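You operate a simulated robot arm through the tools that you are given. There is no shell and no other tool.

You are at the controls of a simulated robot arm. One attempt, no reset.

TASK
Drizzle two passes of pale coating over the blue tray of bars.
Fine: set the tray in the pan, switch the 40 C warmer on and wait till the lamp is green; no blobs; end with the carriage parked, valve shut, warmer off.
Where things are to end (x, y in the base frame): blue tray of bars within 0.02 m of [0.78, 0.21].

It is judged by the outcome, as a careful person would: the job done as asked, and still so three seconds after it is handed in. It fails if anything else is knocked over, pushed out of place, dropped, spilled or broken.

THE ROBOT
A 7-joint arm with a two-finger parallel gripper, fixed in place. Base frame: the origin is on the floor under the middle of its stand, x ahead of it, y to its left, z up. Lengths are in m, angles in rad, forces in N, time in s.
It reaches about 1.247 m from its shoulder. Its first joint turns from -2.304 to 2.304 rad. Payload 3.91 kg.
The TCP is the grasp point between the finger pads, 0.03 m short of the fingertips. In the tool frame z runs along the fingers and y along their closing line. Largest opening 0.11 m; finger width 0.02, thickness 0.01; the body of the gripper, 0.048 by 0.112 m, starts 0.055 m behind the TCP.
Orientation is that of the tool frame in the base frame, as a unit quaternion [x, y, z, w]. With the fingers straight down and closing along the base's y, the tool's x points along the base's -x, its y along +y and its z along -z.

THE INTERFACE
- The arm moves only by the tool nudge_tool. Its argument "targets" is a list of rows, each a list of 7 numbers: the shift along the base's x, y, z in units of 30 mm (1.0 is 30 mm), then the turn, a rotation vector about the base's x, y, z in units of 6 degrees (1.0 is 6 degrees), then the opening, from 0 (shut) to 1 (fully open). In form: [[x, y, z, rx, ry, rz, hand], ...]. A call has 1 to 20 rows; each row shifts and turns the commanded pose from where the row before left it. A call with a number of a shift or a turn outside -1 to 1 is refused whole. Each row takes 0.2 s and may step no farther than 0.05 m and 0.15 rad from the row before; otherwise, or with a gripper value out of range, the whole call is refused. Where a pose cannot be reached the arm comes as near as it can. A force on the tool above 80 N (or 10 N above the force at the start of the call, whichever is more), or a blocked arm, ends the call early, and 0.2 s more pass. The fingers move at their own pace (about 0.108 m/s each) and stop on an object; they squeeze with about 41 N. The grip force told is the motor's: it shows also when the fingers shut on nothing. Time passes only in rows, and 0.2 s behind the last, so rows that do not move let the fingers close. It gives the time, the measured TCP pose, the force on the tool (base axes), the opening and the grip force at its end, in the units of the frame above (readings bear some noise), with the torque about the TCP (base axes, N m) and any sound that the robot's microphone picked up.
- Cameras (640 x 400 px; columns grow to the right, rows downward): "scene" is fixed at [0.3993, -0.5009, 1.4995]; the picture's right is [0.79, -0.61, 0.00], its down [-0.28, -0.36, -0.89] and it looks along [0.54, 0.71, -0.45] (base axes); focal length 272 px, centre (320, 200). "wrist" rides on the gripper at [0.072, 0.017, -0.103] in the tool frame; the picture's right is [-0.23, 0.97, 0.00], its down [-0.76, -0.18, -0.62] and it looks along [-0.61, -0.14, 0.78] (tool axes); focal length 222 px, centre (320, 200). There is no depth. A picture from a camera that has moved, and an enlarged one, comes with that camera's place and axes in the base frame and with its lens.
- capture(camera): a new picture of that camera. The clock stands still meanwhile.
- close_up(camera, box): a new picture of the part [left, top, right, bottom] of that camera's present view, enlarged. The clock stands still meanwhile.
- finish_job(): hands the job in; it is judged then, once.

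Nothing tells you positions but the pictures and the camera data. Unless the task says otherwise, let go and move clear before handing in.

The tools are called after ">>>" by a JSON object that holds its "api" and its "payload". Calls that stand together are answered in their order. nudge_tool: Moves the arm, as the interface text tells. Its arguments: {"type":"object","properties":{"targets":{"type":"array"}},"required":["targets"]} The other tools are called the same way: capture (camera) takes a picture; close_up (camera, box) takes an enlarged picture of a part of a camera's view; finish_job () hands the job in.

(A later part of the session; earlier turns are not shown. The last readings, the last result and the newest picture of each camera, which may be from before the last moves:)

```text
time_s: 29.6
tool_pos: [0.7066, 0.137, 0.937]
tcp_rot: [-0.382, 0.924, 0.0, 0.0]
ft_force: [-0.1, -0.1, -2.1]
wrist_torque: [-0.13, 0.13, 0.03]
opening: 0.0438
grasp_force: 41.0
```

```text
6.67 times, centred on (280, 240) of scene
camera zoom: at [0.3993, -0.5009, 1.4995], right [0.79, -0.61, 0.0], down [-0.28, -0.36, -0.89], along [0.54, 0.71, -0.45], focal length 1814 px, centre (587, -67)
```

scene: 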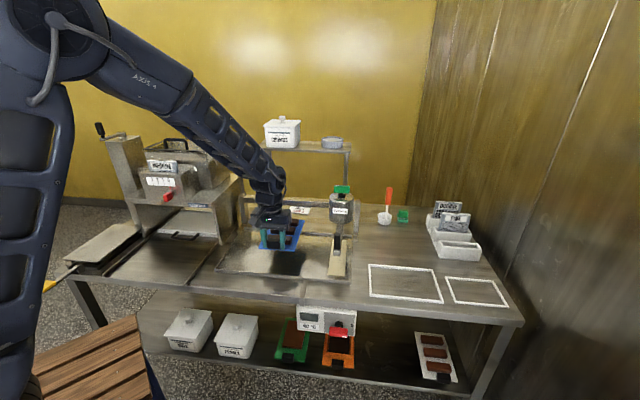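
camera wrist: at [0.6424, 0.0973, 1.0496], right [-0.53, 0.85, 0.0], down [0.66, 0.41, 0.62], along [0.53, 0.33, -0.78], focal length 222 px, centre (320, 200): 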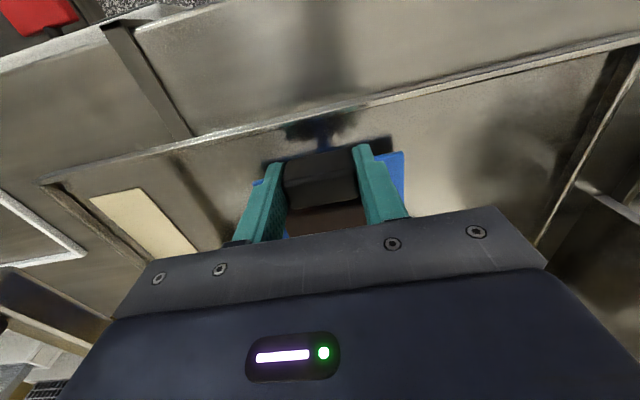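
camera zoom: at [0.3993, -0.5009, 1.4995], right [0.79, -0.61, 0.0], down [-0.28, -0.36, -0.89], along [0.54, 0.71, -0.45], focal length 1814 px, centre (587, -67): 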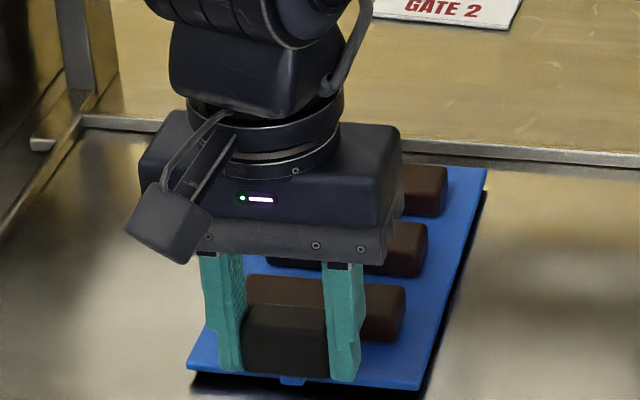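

>>> {"api": "nudge_tool", "payload": {"targets": [[0, 0, -0.06, 0, 0, 0, 0], [0, 0, -0.06, 0, 0, 0, 0], [0, 0, 0, 0, 0, 0, 0]]}}

>>> {"api": "close_up", "payload": {"camera": "scene", "box": [240, 210, 320, 270]}}

```text
time_s: 30.4
tool_pos: [0.7071, 0.1362, 0.9343]
tcp_rot: [-0.382, 0.924, 0.0, 0.0]
ft_force: [-0.2, 0.0, -2.4]
wrist_torque: [-0.17, 0.11, -0.01]
opening: 0.0434
grasp_force: 41.0
```

```text
6.67 times, centred on (280, 240) of scene
camera zoom: at [0.3993, -0.5009, 1.4995], right [0.79, -0.61, 0.0], down [-0.28, -0.36, -0.89], along [0.54, 0.71, -0.45], focal length 1814 px, centre (587, -67)
```

zoom: 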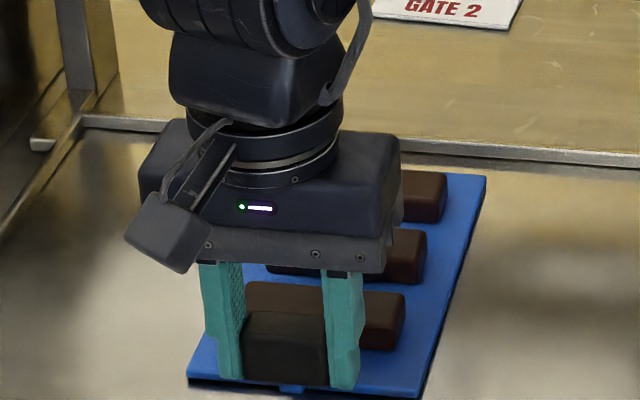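

Almost down, so a few more tiny steps.

>>> {"api": "nudge_tool", "payload": {"targets": [[0, 0, -0.06, 0, 0, 0, 0], [0, 0, 0, 0, 0, 0, 0]]}}

>>> {"api": "nudge_tool", "payload": {"targets": [[0, 0, -0.05, 0, 0, 0, 0], [0, 0, 0, 0, 0, 0, 0]]}}

>>> {"api": "close_up", "payload": {"camera": "scene", "box": [240, 210, 320, 270]}}

```text
time_s: 31.0
tool_pos: [0.7064, 0.1375, 0.9322]
tcp_rot: [-0.382, 0.924, 0.0, 0.001]
ft_force: [-0.8, -1.8, 19.0]
wrist_torque: [0.36, -0.11, 0.0]
opening: 0.0435
grasp_force: 41.1
```

```text
time_s: 31.6
tool_pos: [0.7069, 0.1372, 0.9317]
tcp_rot: [-0.382, 0.924, 0.0, 0.001]
ft_force: [-1.1, -4.7, 33.7]
wrist_torque: [0.04, -0.07, -0.02]
opening: 0.0438
grasp_force: 40.6
```

```text
6.67 times, centred on (280, 240) of scene
camera zoom: at [0.3993, -0.5009, 1.4995], right [0.79, -0.61, 0.0], down [-0.28, -0.36, -0.89], along [0.54, 0.71, -0.45], focal length 1814 px, centre (587, -67)
```

zoom: 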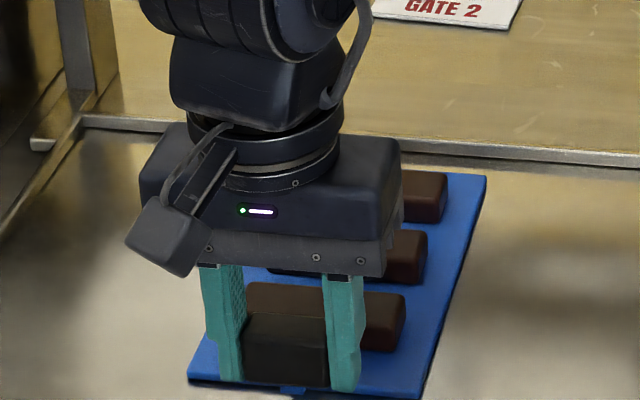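

Contact is made and the tray centre computes to about [0.780, 0.210]. I'll relieve the pressure by 1–2 mm, open, and rise straight up.

>>> {"api": "nudge_tool", "payload": {"targets": [[0, 0, 0.05, 0, 0, 0, 0], [0, 0, 0.02, 0, 0, 0, 0], [0, 0, 0, 0, 0, 0, 0.5], [0, 0, 0, 0, 0, 0, 0.6], [0, 0, 0, 0, 0, 0, 0.8], [0, 0, 0, 0, 0, 0, 0.8]]}}

>>> {"api": "close_up", "payload": {"camera": "scene", "box": [240, 210, 320, 270]}}

```text
time_s: 33.0
tool_pos: [0.7069, 0.1362, 0.9328]
tcp_rot: [-0.383, 0.924, 0.0, 0.001]
ft_force: [-0.1, 0.4, -0.5]
wrist_torque: [0.01, 0.0, 0.02]
opening: 0.0877
grasp_force: 0.0
```

```text
6.67 times, centred on (280, 240) of scene
camera zoom: at [0.3993, -0.5009, 1.4995], right [0.79, -0.61, 0.0], down [-0.28, -0.36, -0.89], along [0.54, 0.71, -0.45], focal length 1814 px, centre (587, -67)
```

zoom: 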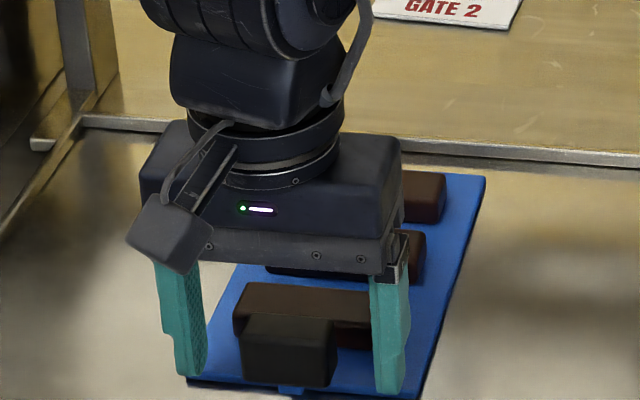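

The handle is released. I'll rise clear and look at the tray from above.

>>> {"api": "nudge_tool", "payload": {"targets": [[0, 0, 0.2, 0, 0, 0, 0.8], [0, 0, 0.5, 0, 0, 0, 0.8], [0, 0, 0.9, 0, 0, 0, 0.8], [0, 0, 1, 0, 0, 0, 0.8], [0, 0, 1, 0, 0, 0, 0.8], [0, 0, 1, 0, 0, 0, 0.8], [0, 0, 1, 0, 0, 0, 0.8], [0, 0, 1, 0, 0, 0, 0.8]]}}

>>> {"api": "capture", "payload": {"camera": "wrist"}}

>>> {"api": "close_up", "payload": {"camera": "scene", "box": [200, 170, 360, 290]}}

```text
time_s: 34.8
tool_pos: [0.7077, 0.1361, 1.1307]
tcp_rot: [-0.382, 0.924, -0.001, 0.001]
ft_force: [0.1, -0.3, -0.2]
wrist_torque: [0.0, 0.06, 0.0]
opening: 0.0881
grasp_force: 0.0
```

```text
taken
camera wrist: at [0.644, 0.0987, 1.2351], right [-0.53, 0.85, 0.0], down [0.66, 0.41, 0.62], along [0.53, 0.33, -0.78], focal length 222 px, centre (320, 200)
```

wrist: 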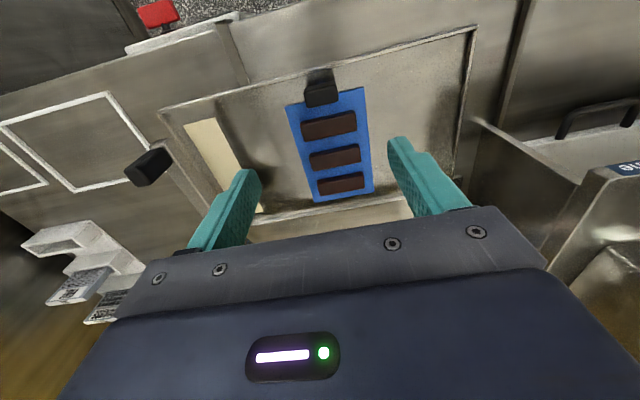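

```text
3.33 times, centred on (280, 230) of scene
camera zoom: at [0.3993, -0.5009, 1.4995], right [0.79, -0.61, 0.0], down [-0.28, -0.36, -0.89], along [0.54, 0.71, -0.45], focal length 907 px, centre (453, 100)
```

zoom: 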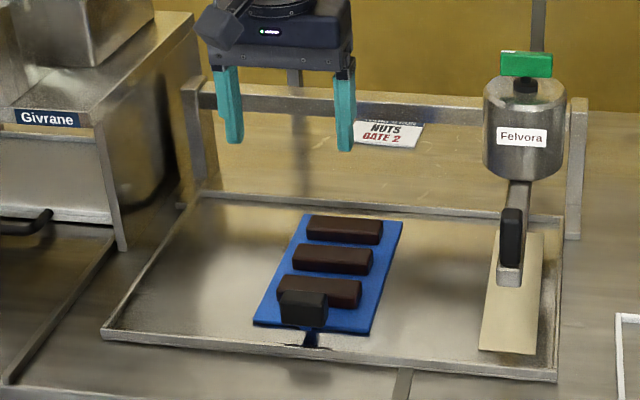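

The tray sits at about [0.780, 0.212], square in the pan. Now the warmer: I'll back off in front of the bench and tilt the hand horizontal to face its panel.

>>> {"api": "nudge_tool", "payload": {"targets": [[-0.1, -0.5, 0, 0, 0, 0, 0.8], [-0.22, -0.95, 0, 0, 0, 0, 0.8], [-0.22, -0.95, 0, 0, 0, 0, 0.8], [-0.22, -0.95, 0, 0, 0, 0, 0.8], [-0.22, -0.95, 0, 0, 0, 0, 0.8], [-0.22, -0.95, 0, 0, 0, 0, 0.8], [-0.22, -0.95, 0, 0, 0, 0, 0.8], [-0.22, -0.95, 0, 0, 0, 0, 0.8], [-0.22, -0.95, 0, 0, 0, 0, 0.8], [-0.22, -0.95, 0, 0, 0, 0, 0.8], [-0.22, -0.95, 0, 0, 0, 0, 0.8], [-0.22, -0.95, 0, 0, 0, 0, 0.8], [-0.22, -0.95, 0, 0, 0, 0, 0.8], [-0.22, -0.95, 0, 0, 0, 0, 0.8], [-0.11, -0.45, 0, 0, 0, 0, 0.8]]}}

>>> {"api": "nudge_tool", "payload": {"targets": [[0, 0, -0.4, 0.884, -0.884, 0, 0.8], [0, 0, -0.4, 0.884, -0.884, 0, 0.8], [0, 0, -0.4, 0.884, -0.884, 0, 0.8], [0, 0, -0.4, 0.884, -0.884, 0, 0.8], [0, 0, -0.4, 0.884, -0.884, 0, 0.8], [0, 0, -0.4, 0.884, -0.884, 0, 0.8]]}}

>>> {"api": "capture", "payload": {"camera": "wrist"}}

>>> {"api": "capture", "payload": {"camera": "scene"}}

```text
time_s: 38.0
tool_pos: [0.6141, -0.2637, 1.1304]
tcp_rot: [-0.382, 0.924, 0.0, 0.001]
ft_force: [-0.2, 0.2, -0.3]
wrist_torque: [-0.01, 0.03, -0.06]
opening: 0.0878
grasp_force: 0.1
```

```text
time_s: 39.4
tool_pos: [0.6147, -0.2643, 1.0601]
tcp_rot: [-0.353, 0.853, 0.146, 0.354]
ft_force: [-0.4, 0.3, 0.1]
wrist_torque: [-0.01, 0.0, 0.01]
opening: 0.088
grasp_force: 0.1
```

```text
taken
camera wrist: at [0.5134, -0.339, 1.0825], right [-0.57, 0.8, 0.16], down [0.19, -0.06, 0.98], along [0.8, 0.59, -0.12], focal length 222 px, centre (320, 200)
```

wrist: 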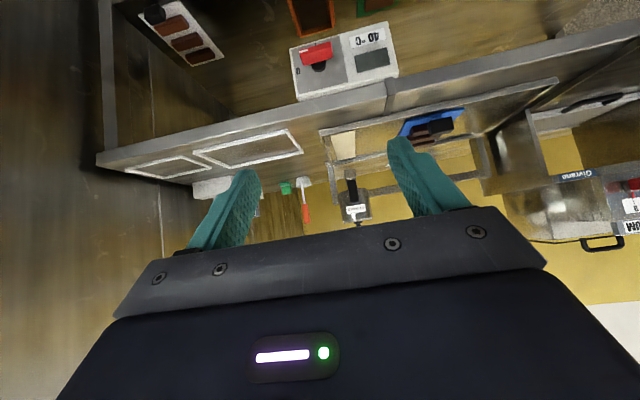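

```text
taken
```

scene: 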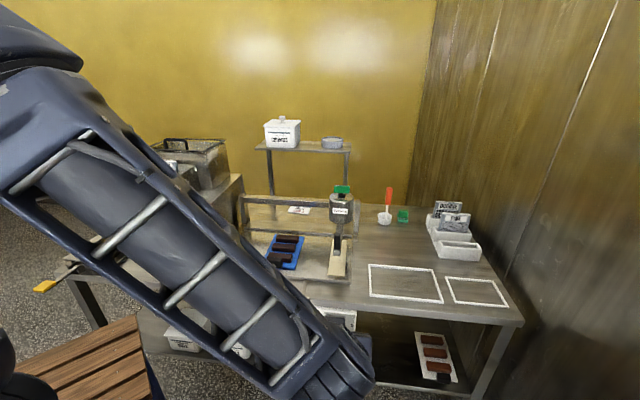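

>>> {"api": "close_up", "payload": {"camera": "wrist", "box": [280, 30, 410, 110]}}

>>> {"api": "close_up", "payload": {"camera": "wrist", "box": [310, 110, 480, 230]}}

```text
4.92 times, centred on (345, 70) of wrist
camera zoom: at [0.5134, -0.339, 1.0825], right [-0.57, 0.8, 0.16], down [0.19, -0.06, 0.98], along [0.8, 0.59, -0.12], focal length 1094 px, centre (197, 840)
```

zoom: 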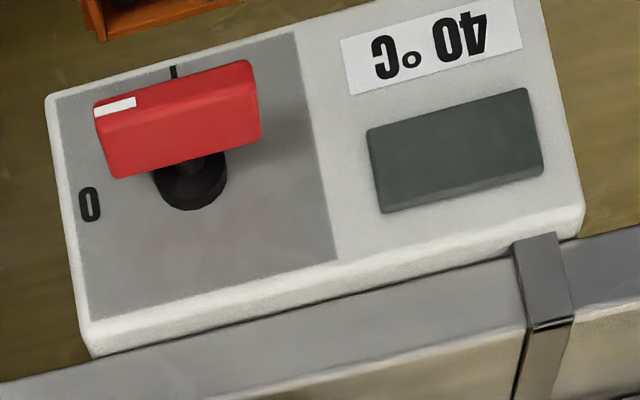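

```text
3.33 times, centred on (395, 170) of wrist
camera zoom: at [0.5134, -0.339, 1.0825], right [-0.57, 0.8, 0.16], down [0.19, -0.06, 0.98], along [0.8, 0.59, -0.12], focal length 740 px, centre (70, 300)
```

zoom: 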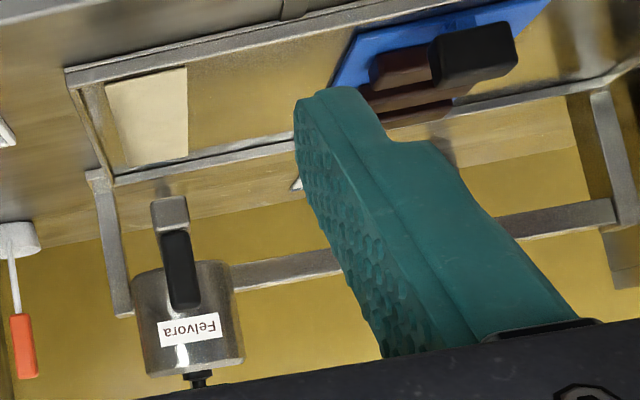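

The panel shows "0" on the right and a "1" mark peeking out at the bottom, so the knob turns 90° clockwise as seen from the front. The red wing's centre is about u 0.6175, v 0.457, z 0.805. I'll finish levelling the hand, then roll it so the fingers close vertically on the wing.

>>> {"api": "nudge_tool", "payload": {"targets": [[0, 0, -0.3, 0.884, -0.884, 0, 0.8], [0, 0, -0.3, 0.884, -0.884, 0, 0.8], [0, 0, -0.3, 0.884, -0.884, 0, 0.8], [0, 0, -0.3, 0.884, -0.884, 0, 0.8], [0, 0, -0.3, 0.884, -0.884, 0, 0.8], [0, 0, -0.3, 0.884, -0.884, 0, 0.8]]}}

>>> {"api": "nudge_tool", "payload": {"targets": [[0, 0, -0.2, -0.884, -0.884, 0, 0.5], [0, 0, -0.2, -0.884, -0.884, 0, 0.5], [0, 0, -0.2, -0.884, -0.884, 0, 0.5], [0, 0, -0.2, -0.884, -0.884, 0, 0.5], [0, 0, -0.2, -0.884, -0.884, 0, 0.5], [0, 0, -0.2, -0.884, -0.884, 0, 0.5], [0, 0, -0.2, -0.884, -0.884, 0, 0.5], [0, 0, -0.2, -0.884, -0.884, 0, 0.5], [0, 0, -0.2, -0.884, -0.884, 0, 0.5], [0, 0, -0.2, -0.884, -0.884, 0, 0.5], [0, 0, -0.2, -0.884, -0.884, 0, 0.5], [0, 0, -0.2, -0.884, -0.884, 0, 0.5]]}}

>>> {"api": "capture", "payload": {"camera": "wrist"}}

>>> {"api": "capture", "payload": {"camera": "scene"}}

```text
time_s: 40.8
tool_pos: [0.6141, -0.2617, 1.0047]
tcp_rot: [-0.269, 0.653, 0.27, 0.654]
ft_force: [-0.3, 0.4, -0.3]
wrist_torque: [-0.05, -0.02, 0.0]
opening: 0.088
grasp_force: 0.1
```

```text
time_s: 43.4
tool_pos: [0.9719, -0.1872, 1.2393]
tcp_rot: [-0.645, 0.299, -0.244, 0.66]
ft_force: [0.6, 0.6, 1.2]
wrist_torque: [-0.03, 0.0, -0.02]
opening: 0.0554
grasp_force: 0.0
out of reach, approached as far as the arm can: row 1, 2, 3, 4, 5, 6, 7, 8, 9, 10, 11, 12
```

```text
taken
camera wrist: at [0.947, -0.3103, 1.2189], right [-0.22, 0.21, -0.95], down [-0.97, 0.09, 0.25], along [0.14, 0.97, 0.18], focal length 222 px, centre (320, 200)
```

wrist: 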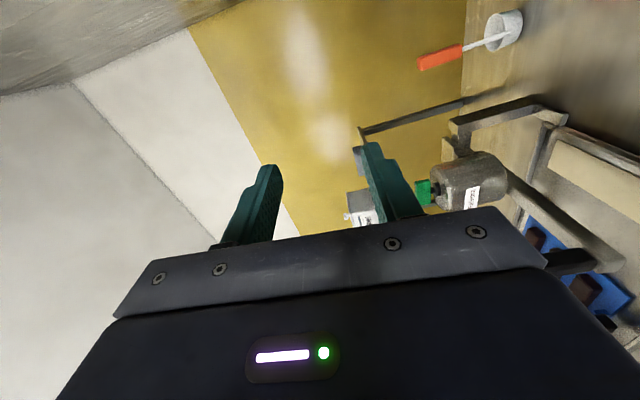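

```text
taken
```

scene: 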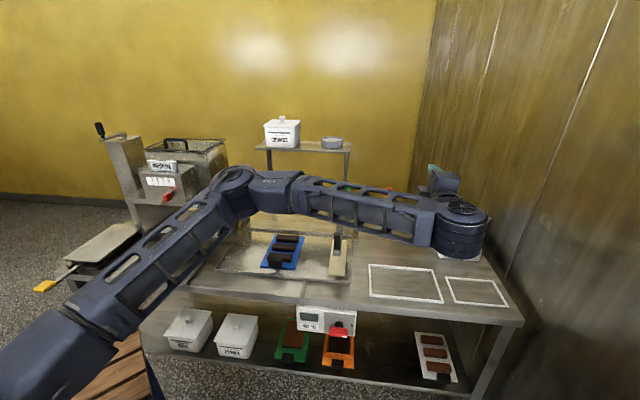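

The roll took the arm out of reach, and it swung to a different posture above the bench. It doesn't appear to have touched anything. I'll hold still with a null row to see what it now treats as its commanded pose, and inspect the surroundings.

>>> {"api": "nudge_tool", "payload": {"targets": [[0, 0, 0, 0, 0, 0, 0.5]]}}

>>> {"api": "close_up", "payload": {"camera": "scene", "box": [180, 140, 500, 300]}}

```text
time_s: 43.8
tool_pos: [0.9718, -0.187, 1.2405]
tcp_rot: [-0.644, 0.299, -0.244, 0.66]
ft_force: [1.1, 0.0, -0.4]
wrist_torque: [0.01, -0.01, 0.02]
opening: 0.0549
grasp_force: 0.1
```

```text
2.00 times, centred on (340, 220) of scene
camera zoom: at [0.3993, -0.5009, 1.4995], right [0.79, -0.61, 0.0], down [-0.28, -0.36, -0.89], along [0.54, 0.71, -0.45], focal length 544 px, centre (280, 160)
```

zoom: 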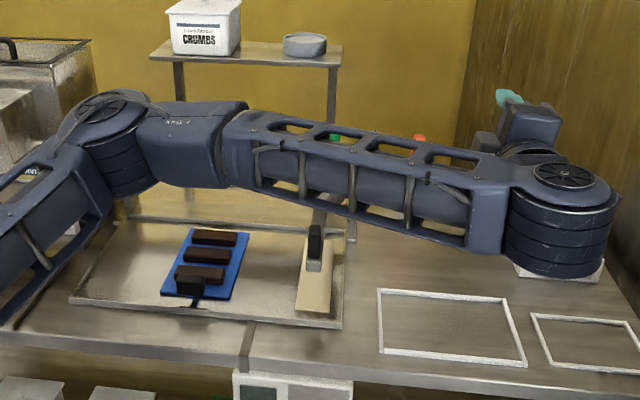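

The command has reset to the actual pose and nothing was disturbed: tray, carriage and valve are all in place. I won't use that wrist roll again. Fingertips pointing straight down can turn the knob by pressing on the wing's right end. First I'll undo the roll carefully, in small batches.

>>> {"api": "nudge_tool", "payload": {"targets": [[0, 0, 0, 0.6, 0.6, 0, 0.5], [0, 0, 0, 0.6, 0.6, 0, 0.5], [0, 0, 0, 0.6, 0.6, 0, 0.5], [0, 0, 0, 0.6, 0.6, 0, 0.5]]}}

>>> {"api": "capture", "payload": {"camera": "scene"}}

```text
time_s: 44.8
tool_pos: [0.9734, -0.1889, 1.2397]
tcp_rot: [-0.583, 0.409, -0.121, 0.692]
ft_force: [0.7, 0.9, -0.4]
wrist_torque: [0.01, -0.04, 0.0]
opening: 0.0549
grasp_force: 0.1
```

```text
taken
```

scene: 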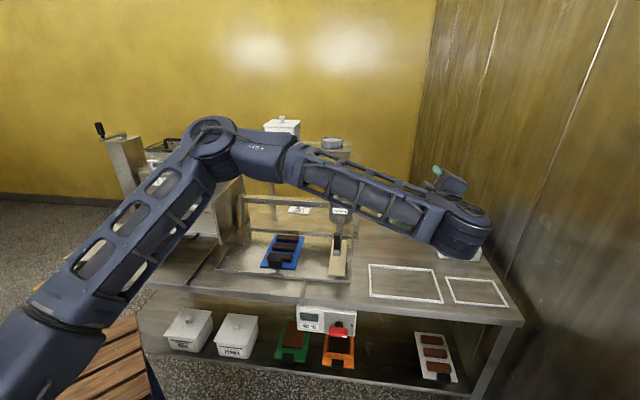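

That works smoothly, with the elbow rising and the TCP holding. I'll continue unrolling.

>>> {"api": "nudge_tool", "payload": {"targets": [[0, 0, 0, 0.684, 0.684, 0, 0.5], [0, 0, 0, 0.684, 0.684, 0, 0.5], [0, 0, 0, 0.684, 0.684, 0, 0.5], [0, 0, 0, 0.684, 0.684, 0, 0.5], [0, 0, 0, 0.684, 0.684, 0, 0.5], [0, 0, 0, 0.684, 0.684, 0, 0.5]]}}

>>> {"api": "capture", "payload": {"camera": "scene"}}

```text
time_s: 46.2
tool_pos: [0.9728, -0.1879, 1.2403]
tcp_rot: [-0.435, 0.562, 0.093, 0.698]
ft_force: [0.2, 0.1, 0.1]
wrist_torque: [0.0, 0.0, 0.05]
opening: 0.0548
grasp_force: 0.1
```

```text
taken
```

scene: 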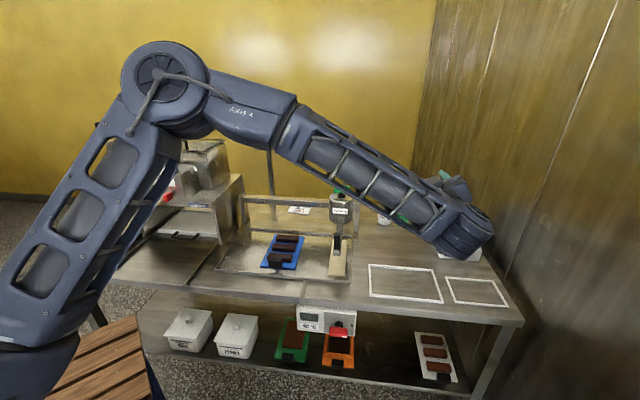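

>>> {"api": "nudge_tool", "payload": {"targets": [[0, 0, 0, 0.684, 0.684, 0, 0.5], [0, 0, 0, 0.684, 0.684, 0, 0.5], [0, 0, 0, 0.684, 0.684, 0, 0.5], [0, 0, 0, 0.684, 0.684, 0, 0.5], [0, 0, 0, 0.684, 0.684, 0, 0.5], [0, 0, 0, 0.684, 0.684, 0, 0.5]]}}

>>> {"api": "nudge_tool", "payload": {"targets": [[0, 0, 0, -0.8, 0.8, 0, 0.5], [0, 0, 0, -0.8, 0.8, 0, 0.5], [0, 0, 0, -0.8, 0.8, 0, 0.5], [0, 0, 0, -0.8, 0.8, 0, 0.5], [0, 0, 0, -0.8, 0.8, 0, 0.5], [0, 0, 0, -0.8, 0.8, 0, 0.5]]}}

>>> {"api": "capture", "payload": {"camera": "scene"}}

>>> {"api": "capture", "payload": {"camera": "wrist"}}

```text
time_s: 47.6
tool_pos: [0.9727, -0.1873, 1.239]
tcp_rot: [-0.247, 0.664, 0.301, 0.639]
ft_force: [0.1, 0.4, 0.2]
wrist_torque: [0.01, -0.02, 0.02]
opening: 0.055
grasp_force: 0.1
```

```text
time_s: 49.0
tool_pos: [0.9716, -0.1891, 1.2395]
tcp_rot: [-0.316, 0.853, 0.178, 0.375]
ft_force: [0.0, -0.2, -0.2]
wrist_torque: [0.0, 0.03, -0.01]
opening: 0.055
grasp_force: 0.1
```

```text
taken
```

scene: 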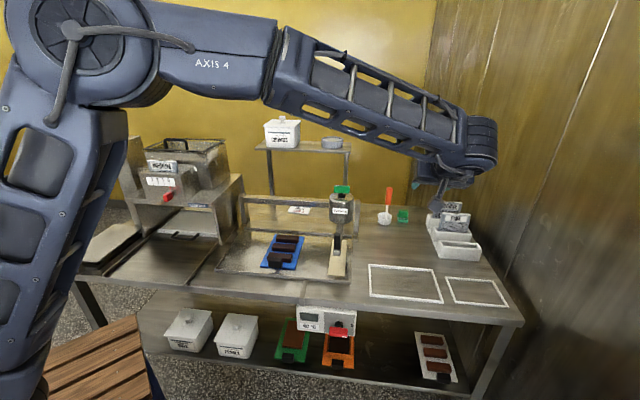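

```text
taken
camera wrist: at [0.8667, -0.261, 1.2548], right [-0.54, 0.81, 0.24], down [0.19, -0.16, 0.97], along [0.82, 0.56, -0.07], focal length 222 px, centre (320, 200)
```

wrist: 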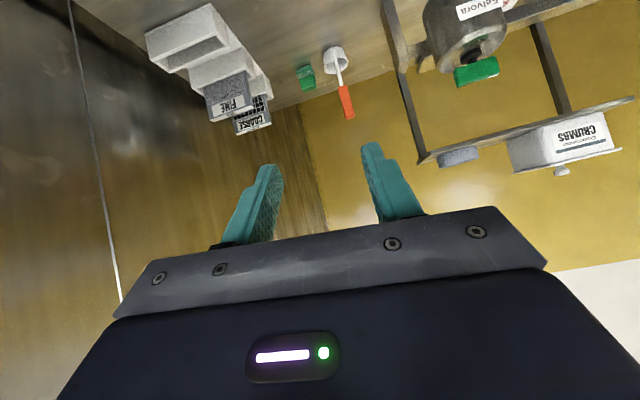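

The arm is back in its usual posture. I'll finish tilting the fingers down while backing off toward the warmer.

>>> {"api": "nudge_tool", "payload": {"targets": [[0, 0, 0, -0.83, 0.83, 0, 0.5], [0, 0, 0, -0.83, 0.83, 0, 0.5], [0, 0, 0, -0.83, 0.83, 0, 0.5], [0, 0, 0, -0.83, 0.83, 0, 0.5], [0, 0, 0, -0.83, 0.83, 0, 0.5], [0, 0, 0, -0.83, 0.83, 0, 0.5], [0, 0, 0, -0.83, 0.83, 0, 0.5]]}}

```text
time_s: 50.6
tool_pos: [0.9717, -0.1888, 1.2404]
tcp_rot: [-0.344, 0.939, 0.003, -0.004]
ft_force: [-0.2, -0.9, 0.4]
wrist_torque: [-0.03, -0.03, 0.02]
opening: 0.0552
grasp_force: 0.0
```

The fingers are down but the yaw is 4.8° short, so I'll correct that. Then I'll close the fingers into a pusher and move in front of the bench near the warmer.

>>> {"api": "nudge_tool", "payload": {"targets": [[-0.3, 0.04, -0.3, -0.03, -0.09, 0.8, 0.2], [-0.74, 0.094, -0.77, 0, 0, 0, 0], [-0.745, 0.094, -0.77, 0, 0, 0, 0], [-0.745, 0.094, -0.77, 0, 0, 0, 0], [-0.745, 0.094, -0.77, 0, 0, 0, 0], [-0.745, 0.094, -0.77, 0, 0, 0, 0], [-0.745, 0.094, -0.77, 0, 0, 0, 0], [-0.745, 0.094, -0.77, 0, 0, 0, 0], [-0.745, 0.094, -0.77, 0, 0, 0, 0], [-0.745, 0.094, -0.77, 0, 0, 0, 0], [-0.745, 0.094, -0.77, 0, 0, 0, 0], [0, 0, 0, 0, 0, 0, 0]]}}

>>> {"api": "capture", "payload": {"camera": "wrist"}}

>>> {"api": "capture", "payload": {"camera": "scene"}}

```text
time_s: 53.2
tool_pos: [0.741, -0.1595, 1.003]
tcp_rot: [-0.384, 0.924, 0.001, 0.0]
ft_force: [-0.4, -0.4, 0.0]
wrist_torque: [0.0, 0.0, 0.02]
opening: 0.0001
grasp_force: 38.1
```

```text
taken
camera wrist: at [0.6755, -0.1987, 1.1061], right [-0.53, 0.85, 0.0], down [0.66, 0.41, 0.62], along [0.53, 0.33, -0.78], focal length 222 px, centre (320, 200)
```

wrist: 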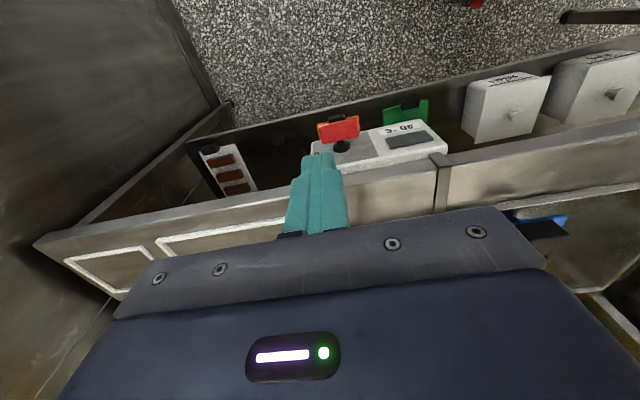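

```text
taken
```

scene: 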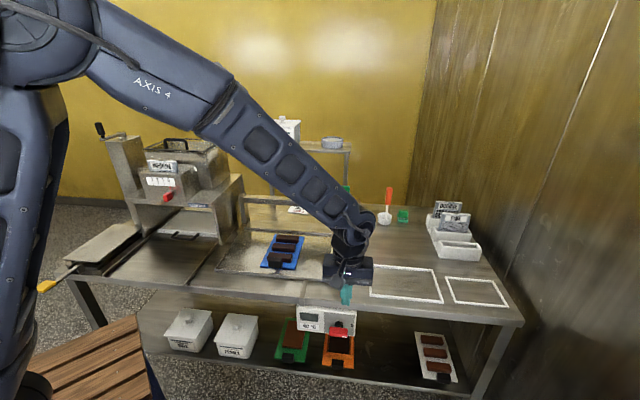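

>>> {"api": "close_up", "payload": {"camera": "wrist", "box": [280, 90, 460, 200]}}

>>> {"api": "close_up", "payload": {"camera": "scene", "box": [292, 260, 372, 350]}}

```text
3.56 times, centred on (370, 145) of wrist
camera zoom: at [0.6755, -0.1987, 1.1061], right [-0.53, 0.85, 0.0], down [0.66, 0.41, 0.62], along [0.53, 0.33, -0.78], focal length 790 px, centre (142, 396)
```

zoom: 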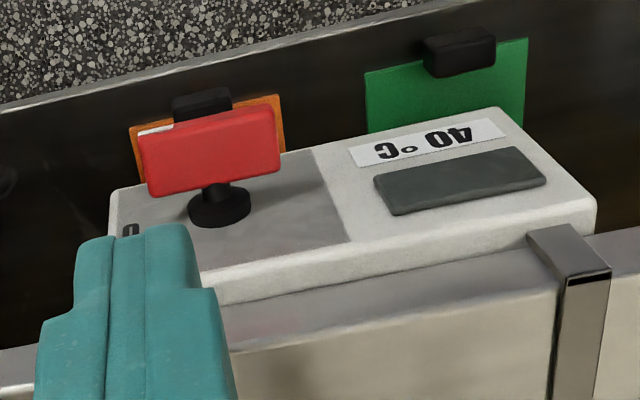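

```text
4.44 times, centred on (332, 305) of scene
camera zoom: at [0.3993, -0.5009, 1.4995], right [0.79, -0.61, 0.0], down [-0.28, -0.36, -0.89], along [0.54, 0.71, -0.45], focal length 1210 px, centre (267, -267)
```

zoom: 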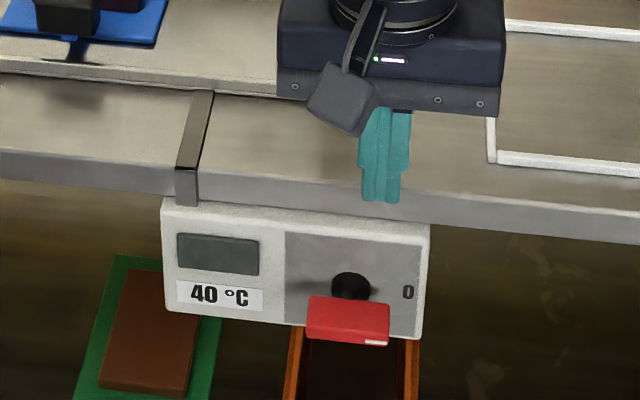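

The wing centre checks out at about u 0.617, v 0.457, z 0.805. I'll place the closed fingertips just above its right end, in front of the bench edge.

>>> {"api": "nudge_tool", "payload": {"targets": [[0.47, 0.5, -0.3, 0, 0, 0, 0], [0.47, 0.5, -0.6, 0, 0, 0, 0], [0, 0, -0.97, 0, 0, 0, 0], [0, 0, -0.97, 0, 0, 0, 0], [0, 0, -0.97, 0, 0, 0, 0], [0, 0, -0.8, 0, 0, 0, 0], [0, 0, 0, 0, 0, 0, 0]]}}

>>> {"api": "capture", "payload": {"camera": "wrist"}}

>>> {"api": "close_up", "payload": {"camera": "scene", "box": [292, 260, 372, 350]}}

```text
time_s: 54.8
tool_pos: [0.7673, -0.13, 0.8634]
tcp_rot: [-0.384, 0.923, 0.001, 0.0]
ft_force: [0.0, 0.6, 0.1]
wrist_torque: [0.0, 0.0, -0.02]
opening: 0.0
grasp_force: 37.4
```

```text
taken
camera wrist: at [0.7027, -0.1692, 0.9664], right [-0.53, 0.85, 0.0], down [0.66, 0.41, 0.62], along [0.53, 0.33, -0.78], focal length 222 px, centre (320, 200)
```

wrist: 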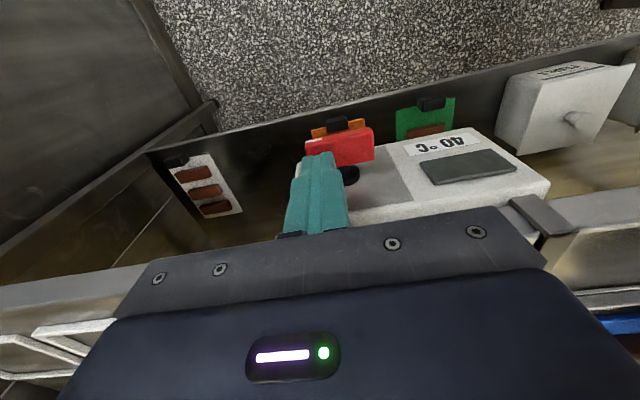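

```text
4.44 times, centred on (332, 305) of scene
camera zoom: at [0.3993, -0.5009, 1.4995], right [0.79, -0.61, 0.0], down [-0.28, -0.36, -0.89], along [0.54, 0.71, -0.45], focal length 1210 px, centre (267, -267)
```

zoom: 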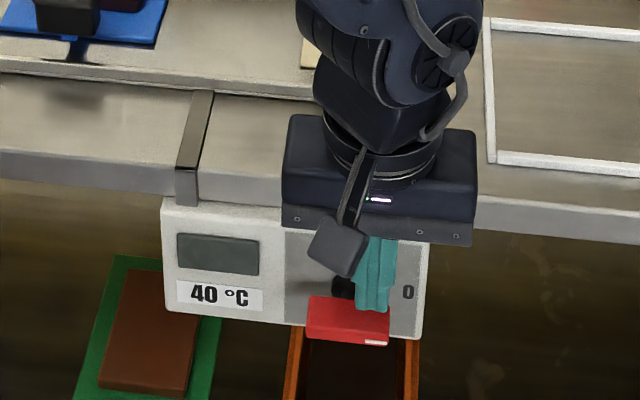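

The fingertips sit over the right end of the wing. I'll shift 4 mm further right for leverage and press down in small steps.

>>> {"api": "nudge_tool", "payload": {"targets": [[0.094, -0.094, 0, 0, 0, 0, 0], [0, 0, -0.3, 0, 0, 0, 0], [0, 0, -0.3, 0, 0, 0, 0], [0, 0, -0.2, 0, 0, 0, 0], [0, 0, -0.2, 0, 0, 0, 0], [0, 0, 0, 0, 0, 0, 0]]}}

>>> {"api": "close_up", "payload": {"camera": "scene", "box": [292, 260, 372, 350]}}

>>> {"api": "close_up", "payload": {"camera": "wrist", "box": [260, 90, 440, 220]}}

```text
time_s: 56.2
tool_pos: [0.7716, -0.1334, 0.8333]
tcp_rot: [-0.384, 0.924, 0.0, 0.001]
ft_force: [8.0, -8.3, 6.1]
wrist_torque: [-0.2, -0.2, -0.06]
opening: 0.0
grasp_force: 38.1
```

```text
4.44 times, centred on (332, 305) of scene
camera zoom: at [0.3993, -0.5009, 1.4995], right [0.79, -0.61, 0.0], down [-0.28, -0.36, -0.89], along [0.54, 0.71, -0.45], focal length 1210 px, centre (267, -267)
```

zoom: 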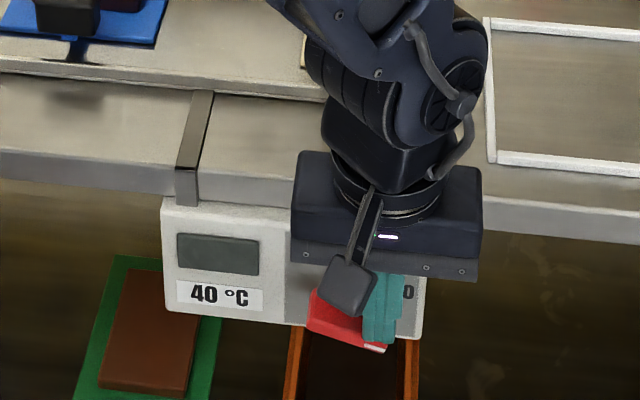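

```text
3.08 times, centred on (350, 155) of wrist
camera zoom: at [0.7071, -0.1724, 0.9362], right [-0.53, 0.85, 0.0], down [0.66, 0.41, 0.62], along [0.53, 0.33, -0.78], focal length 684 px, centre (228, 338)
```

zoom: 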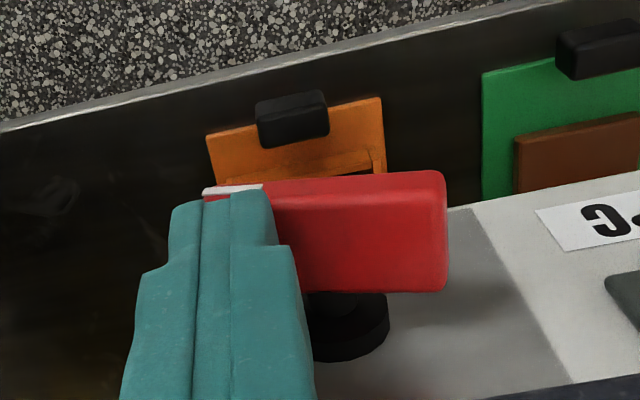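

The knob is turning clockwise with moderate force, so I'll keep pressing down.

>>> {"api": "nudge_tool", "payload": {"targets": [[0, 0, -0.2, 0, 0, 0, 0], [0, 0, -0.2, 0, 0, 0, 0], [0, 0, -0.2, 0, 0, 0, 0], [0, 0, -0.2, 0, 0, 0, 0], [0, 0, 0, 0, 0, 0, 0]]}}

>>> {"api": "close_up", "payload": {"camera": "scene", "box": [292, 260, 372, 350]}}

>>> {"api": "close_up", "payload": {"camera": "wrist", "box": [260, 90, 440, 220]}}

```text
time_s: 57.4
tool_pos: [0.7713, -0.1333, 0.8082]
tcp_rot: [-0.384, 0.923, 0.0, -0.001]
ft_force: [0.6, -1.8, 0.3]
wrist_torque: [-0.02, 0.0, -0.03]
opening: 0.0001
grasp_force: 37.9
```

```text
4.44 times, centred on (332, 305) of scene
camera zoom: at [0.3993, -0.5009, 1.4995], right [0.79, -0.61, 0.0], down [-0.28, -0.36, -0.89], along [0.54, 0.71, -0.45], focal length 1210 px, centre (267, -267)
```

zoom: 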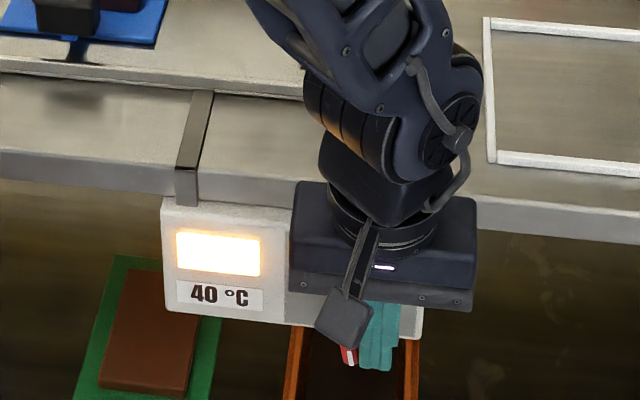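

```text
3.08 times, centred on (350, 155) of wrist
camera zoom: at [0.7062, -0.1722, 0.9108], right [-0.53, 0.85, 0.0], down [0.66, 0.41, 0.62], along [0.53, 0.33, -0.78], focal length 684 px, centre (228, 338)
```

zoom: 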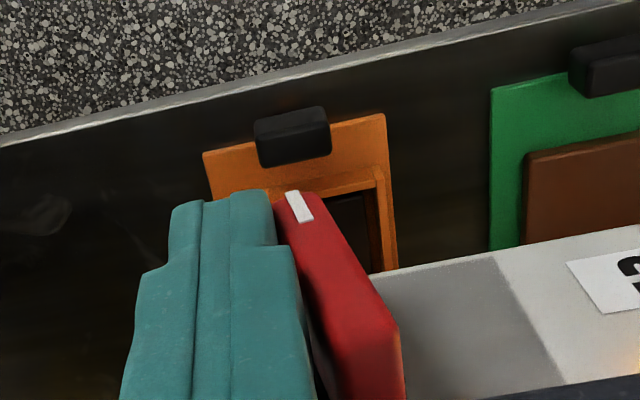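

The lamp is lit amber and the knob has snapped to "1". I'll withdraw straight up and leave the warmer to heat.

>>> {"api": "nudge_tool", "payload": {"targets": [[0.15, -0.15, 0, 0, 0, 0, 0], [0, 0, 0.5, 0, 0, 0, 0], [0, 0, 0.9, 0, 0, 0, 0], [0, 0, 0.95, 0, 0, 0, 0], [0, 0, 0.95, 0, 0, 0, 0], [0, 0, 0.95, 0, 0, 0, 0], [-0.2, -0.2, 0.95, 0, 0, 0, 0], [-0.3, -0.3, 0.95, 0, 0, 0, 0], [-0.3, -0.3, 0.95, 0, 0, 0, 0], [0, 0, 0.95, 0, 0, 0, 0], [0, 0, 0.95, 0, 0, 0, 0], [0, 0, 0.95, 0, 0, 0, 0]]}}

>>> {"api": "capture", "payload": {"camera": "scene"}}

>>> {"api": "close_up", "payload": {"camera": "scene", "box": [292, 290, 372, 350]}}

```text
time_s: 60.0
tool_pos: [0.7516, -0.1601, 1.1054]
tcp_rot: [-0.383, 0.924, 0.001, -0.001]
ft_force: [0.1, -0.2, -1.5]
wrist_torque: [0.01, -0.02, -0.04]
opening: 0.0
grasp_force: 37.4
```

```text
taken
```

scene: 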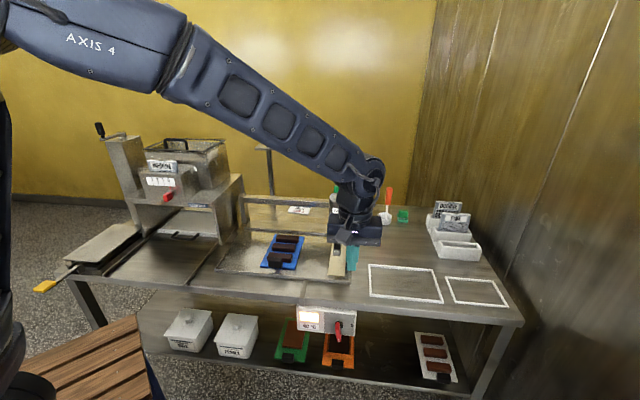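

```text
6.67 times, centred on (332, 320) of scene
camera zoom: at [0.3993, -0.5009, 1.4995], right [0.79, -0.61, 0.0], down [-0.28, -0.36, -0.89], along [0.54, 0.71, -0.45], focal length 1814 px, centre (240, -600)
```

zoom: 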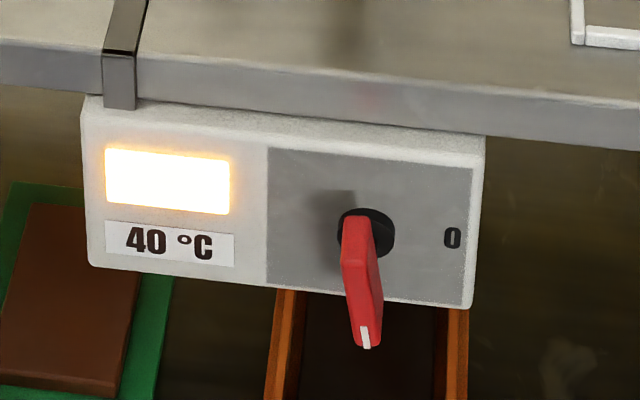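

The warmer is on with the lamp amber. While it heats I'll hover above the reservoir to see how the valve is marked.

>>> {"api": "nudge_tool", "payload": {"targets": [[0.1, 0.1, 0.95, 0, 0, 0, 0], [0.1, 0.1, 0.95, 0, 0, 0, 0], [0.1, 0.1, 0.95, 0, 0, 0, 0], [0.6, 0.75, 0.79, 0, 0, 0, 0], [0.6, 0.75, 0.79, 0, 0, 0, 0], [0.6, 0.75, 0.79, 0, 0, 0, 0], [0.716, 0.9225, 0, 0, 0, 0, 0], [0.716, 0.9225, 0, 0, 0, 0, 0], [0.716, 0.9225, 0, 0, 0, 0, 0], [0.716, 0.9225, 0, 0, 0, 0, 0], [0.716, 0.9225, 0, 0, 0, 0, 0], [0.716, 0.9225, 0, 0, 0, 0, 0], [0.716, 0.9225, 0, 0, 0, 0, 0], [0.716, 0.9225, 0, 0, 0, 0, 0]]}}

>>> {"api": "capture", "payload": {"camera": "wrist"}}

>>> {"api": "capture", "payload": {"camera": "scene"}}

```text
time_s: 63.0
tool_pos: [0.9861, 0.1383, 1.266]
tcp_rot: [-0.383, 0.924, 0.0, 0.0]
ft_force: [-0.1, -1.3, 0.9]
wrist_torque: [0.04, -0.02, -0.01]
opening: 0.0
grasp_force: 38.0
```

```text
taken
camera wrist: at [0.9214, 0.0989, 1.3693], right [-0.53, 0.85, 0.0], down [0.66, 0.41, 0.62], along [0.53, 0.33, -0.78], focal length 222 px, centre (320, 200)
```

wrist: 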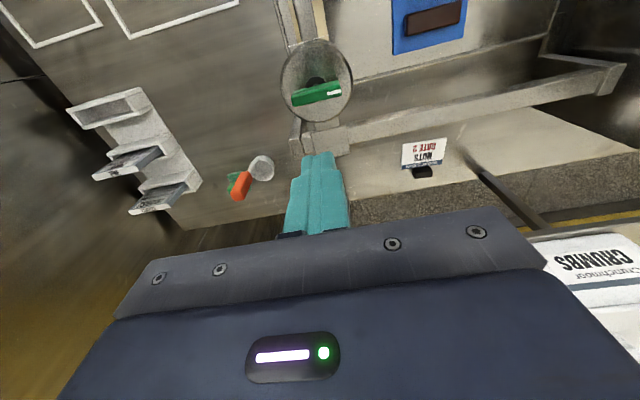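

```text
taken
```

scene: 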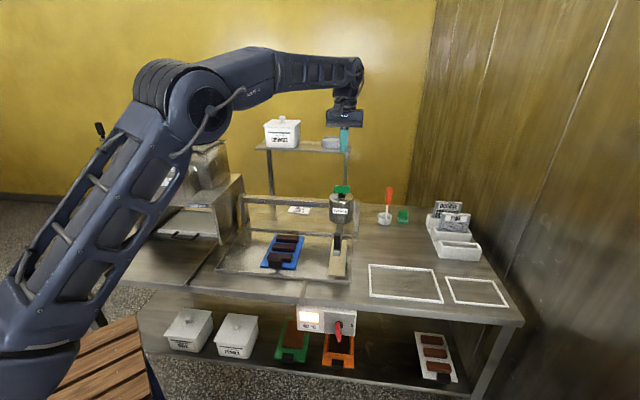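

>>> {"api": "close_up", "payload": {"camera": "wrist", "box": [260, 20, 380, 140]}}

>>> {"api": "close_up", "payload": {"camera": "scene", "box": [290, 175, 390, 285]}}

>>> {"api": "close_up", "payload": {"camera": "wrist", "box": [230, 0, 480, 160]}}

```text
3.33 times, centred on (320, 80) of wrist
camera zoom: at [0.9214, 0.0989, 1.3693], right [-0.53, 0.85, 0.0], down [0.66, 0.41, 0.62], along [0.53, 0.33, -0.78], focal length 740 px, centre (320, 600)
```

zoom: 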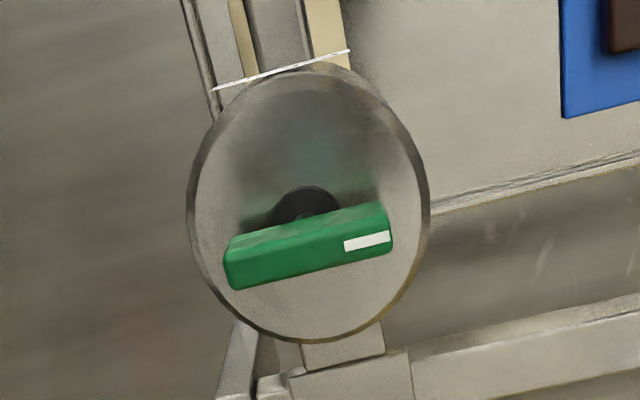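

```text
3.64 times, centred on (340, 230) of scene
camera zoom: at [0.3993, -0.5009, 1.4995], right [0.79, -0.61, 0.0], down [-0.28, -0.36, -0.89], along [0.54, 0.71, -0.45], focal length 990 px, centre (247, 91)
```

zoom: 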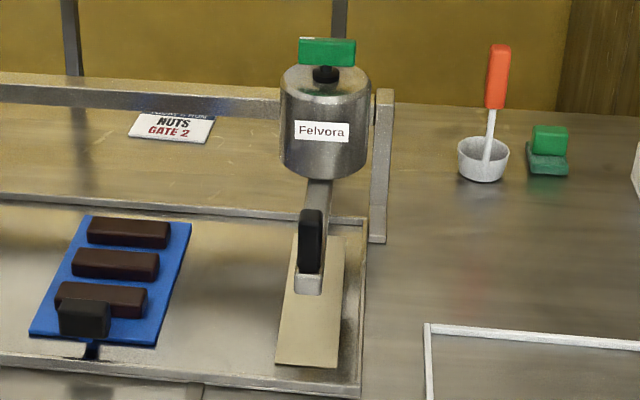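

```text
2.50 times, centred on (355, 80) of wrist
camera zoom: at [0.9214, 0.0989, 1.3693], right [-0.53, 0.85, 0.0], down [0.66, 0.41, 0.62], along [0.53, 0.33, -0.78], focal length 555 px, centre (232, 500)
```

zoom: 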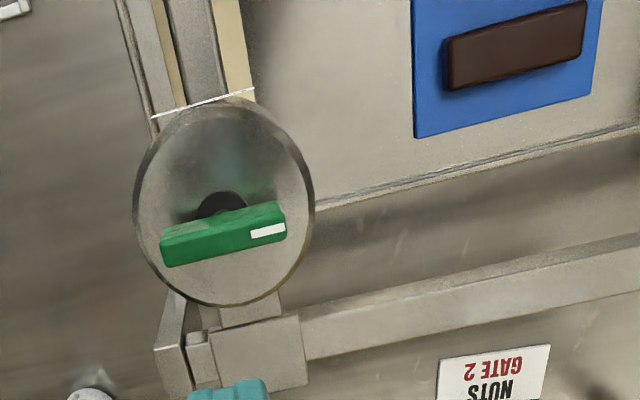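

The valve wing lies across the nozzle, along the rail, with its centre near u 0.597, v 0.779 and its top at z 1.12. It isn't labelled. I'll pre-position above it with the fingers set to straddle the wing, and keep watching the lamp.

>>> {"api": "nudge_tool", "payload": {"targets": [[0, 0, 0, 0, 0, -0.6, 0.2], [-0.04, -0.03, 0, 0, 0, -1, 0.5], [-0.04, -0.03, 0, 0, 0, -1, 0.5], [-0.04, -0.03, 0, 0, 0, -1, 0.5], [-0.04, -0.03, 0, 0, 0, -1, 0.5], [-0.04, -0.03, 0, 0, 0, -1, 0.5], [-0.04, -0.03, 0, 0, 0, -1, 0.5], [-0.04, -0.03, 0, 0, 0, -1, 0.5], [-0.04, -0.03, 0, 0, 0, -1, 0.5], [-0.04, -0.03, 0, 0, 0, -1, 0.5], [-0.04, -0.03, 0, 0, 0, -1, 0.5], [-0.036, -0.018, 0, 0, 0, -1, 0.5], [0, 0, 0, 0, 0, -1, 0.5], [0, 0, 0, 0, 0, -1, 0.5], [0, 0, 0, 0, 0, -1, 0.5], [0, 0, 0, 0, 0, -0.4, 0.5]]}}

>>> {"api": "capture", "payload": {"camera": "wrist"}}

>>> {"api": "capture", "payload": {"camera": "scene"}}

```text
time_s: 66.4
tool_pos: [0.9736, 0.1269, 1.2631]
tcp_rot: [0.382, 0.924, 0.001, 0.001]
ft_force: [0.2, 0.0, 0.3]
wrist_torque: [0.01, -0.01, 0.01]
opening: 0.0548
grasp_force: 0.0
```

```text
taken
camera wrist: at [0.932, 0.1907, 1.3665], right [0.85, 0.53, 0.0], down [0.41, -0.66, 0.62], along [0.33, -0.53, -0.78], focal length 222 px, centre (320, 200)
```

wrist: 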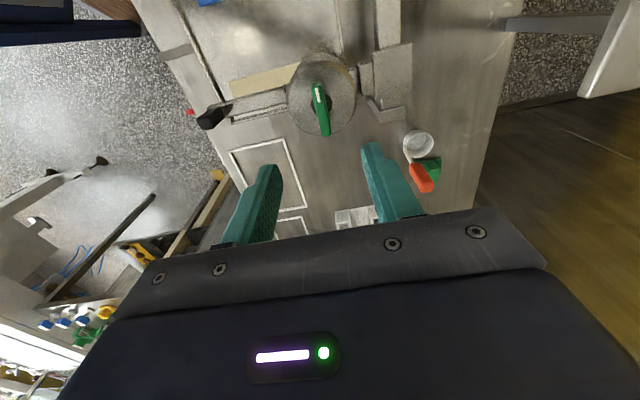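

```text
taken
```

scene: 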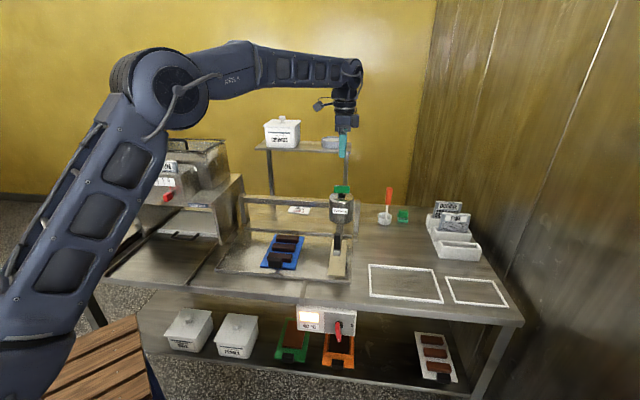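

>>> {"api": "close_up", "payload": {"camera": "wrist", "box": [260, 50, 400, 150]}}

>>> {"api": "close_up", "payload": {"camera": "scene", "box": [292, 300, 362, 344]}}

>>> {"api": "close_up", "payload": {"camera": "wrist", "box": [180, 50, 340, 150]}}

```text
4.00 times, centred on (330, 100) of wrist
camera zoom: at [0.932, 0.1907, 1.3665], right [0.85, 0.53, 0.0], down [0.41, -0.66, 0.62], along [0.33, -0.53, -0.78], focal length 888 px, centre (280, 600)
```

zoom: 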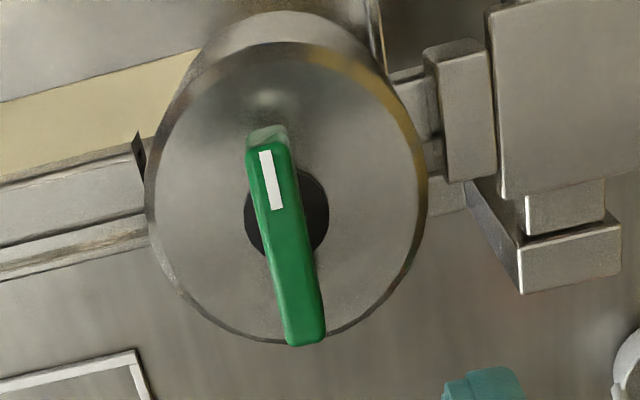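

```text
9.09 times, centred on (327, 322) of scene
camera zoom: at [0.3993, -0.5009, 1.4995], right [0.79, -0.61, 0.0], down [-0.28, -0.36, -0.89], along [0.54, 0.71, -0.45], focal length 2474 px, centre (256, -909)
```

zoom: 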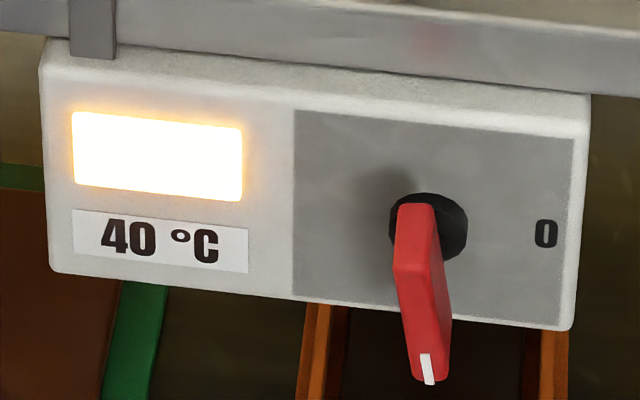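

```text
4.00 times, centred on (260, 100) of wrist
camera zoom: at [0.932, 0.1907, 1.3665], right [0.85, 0.53, 0.0], down [0.41, -0.66, 0.62], along [0.33, -0.53, -0.78], focal length 888 px, centre (560, 600)
```

zoom: 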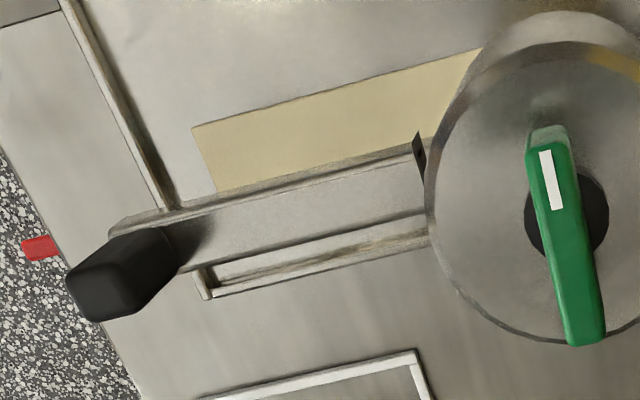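

Alignment is good to within about 2 mm. The lamp is still amber, so I'll hold here and wait.

>>> {"api": "nudge_tool", "payload": {"targets": [[-0.02, 0.07, 0, 0, 0, 0, 0.5], [0, 0, 0, 0, 0, 0, 0.5], [0, 0, 0, 0, 0, 0, 0.5], [0, 0, 0, 0, 0, 0, 0.5], [0, 0, 0, 0, 0, 0, 0.5], [0, 0, 0, 0, 0, 0, 0.5], [0, 0, 0, 0, 0, 0, 0.5], [0, 0, 0, 0, 0, 0, 0.5], [0, 0, 0, 0, 0, 0, 0.5], [0, 0, 0, 0, 0, 0, 0.5], [0, 0, 0, 0, 0, 0, 0.5], [0, 0, 0, 0, 0, 0, 0.5], [0, 0, 0, 0, 0, 0, 0.5], [0, 0, 0, 0, 0, 0, 0.5], [0, 0, 0, 0, 0, 0, 0.5], [0, 0, 0, 0, 0, 0, 0.5], [0, 0, 0, 0, 0, 0, 0.5], [0, 0, 0, 0, 0, 0, 0.5], [0, 0, 0, 0, 0, 0, 0.5], [0, 0, 0, 0, 0, 0, 0.5]]}}

>>> {"api": "close_up", "payload": {"camera": "scene", "box": [292, 300, 362, 344]}}

```text
time_s: 70.6
tool_pos: [0.9725, 0.1306, 1.2619]
tcp_rot: [0.382, 0.924, 0.001, 0.0]
ft_force: [-0.2, -0.1, 0.4]
wrist_torque: [-0.02, -0.01, 0.03]
opening: 0.0551
grasp_force: 0.1
```

```text
9.09 times, centred on (327, 322) of scene
camera zoom: at [0.3993, -0.5009, 1.4995], right [0.79, -0.61, 0.0], down [-0.28, -0.36, -0.89], along [0.54, 0.71, -0.45], focal length 2474 px, centre (256, -909)
```

zoom: 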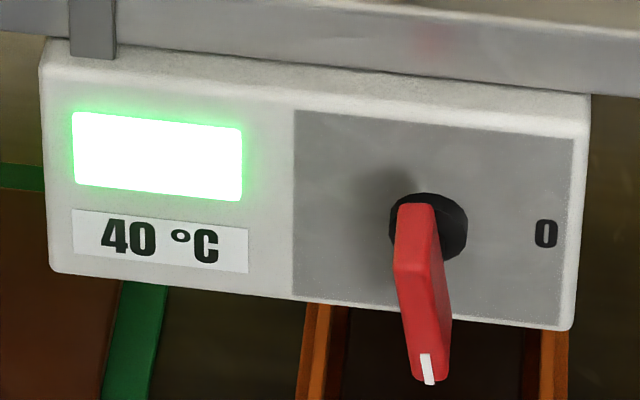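

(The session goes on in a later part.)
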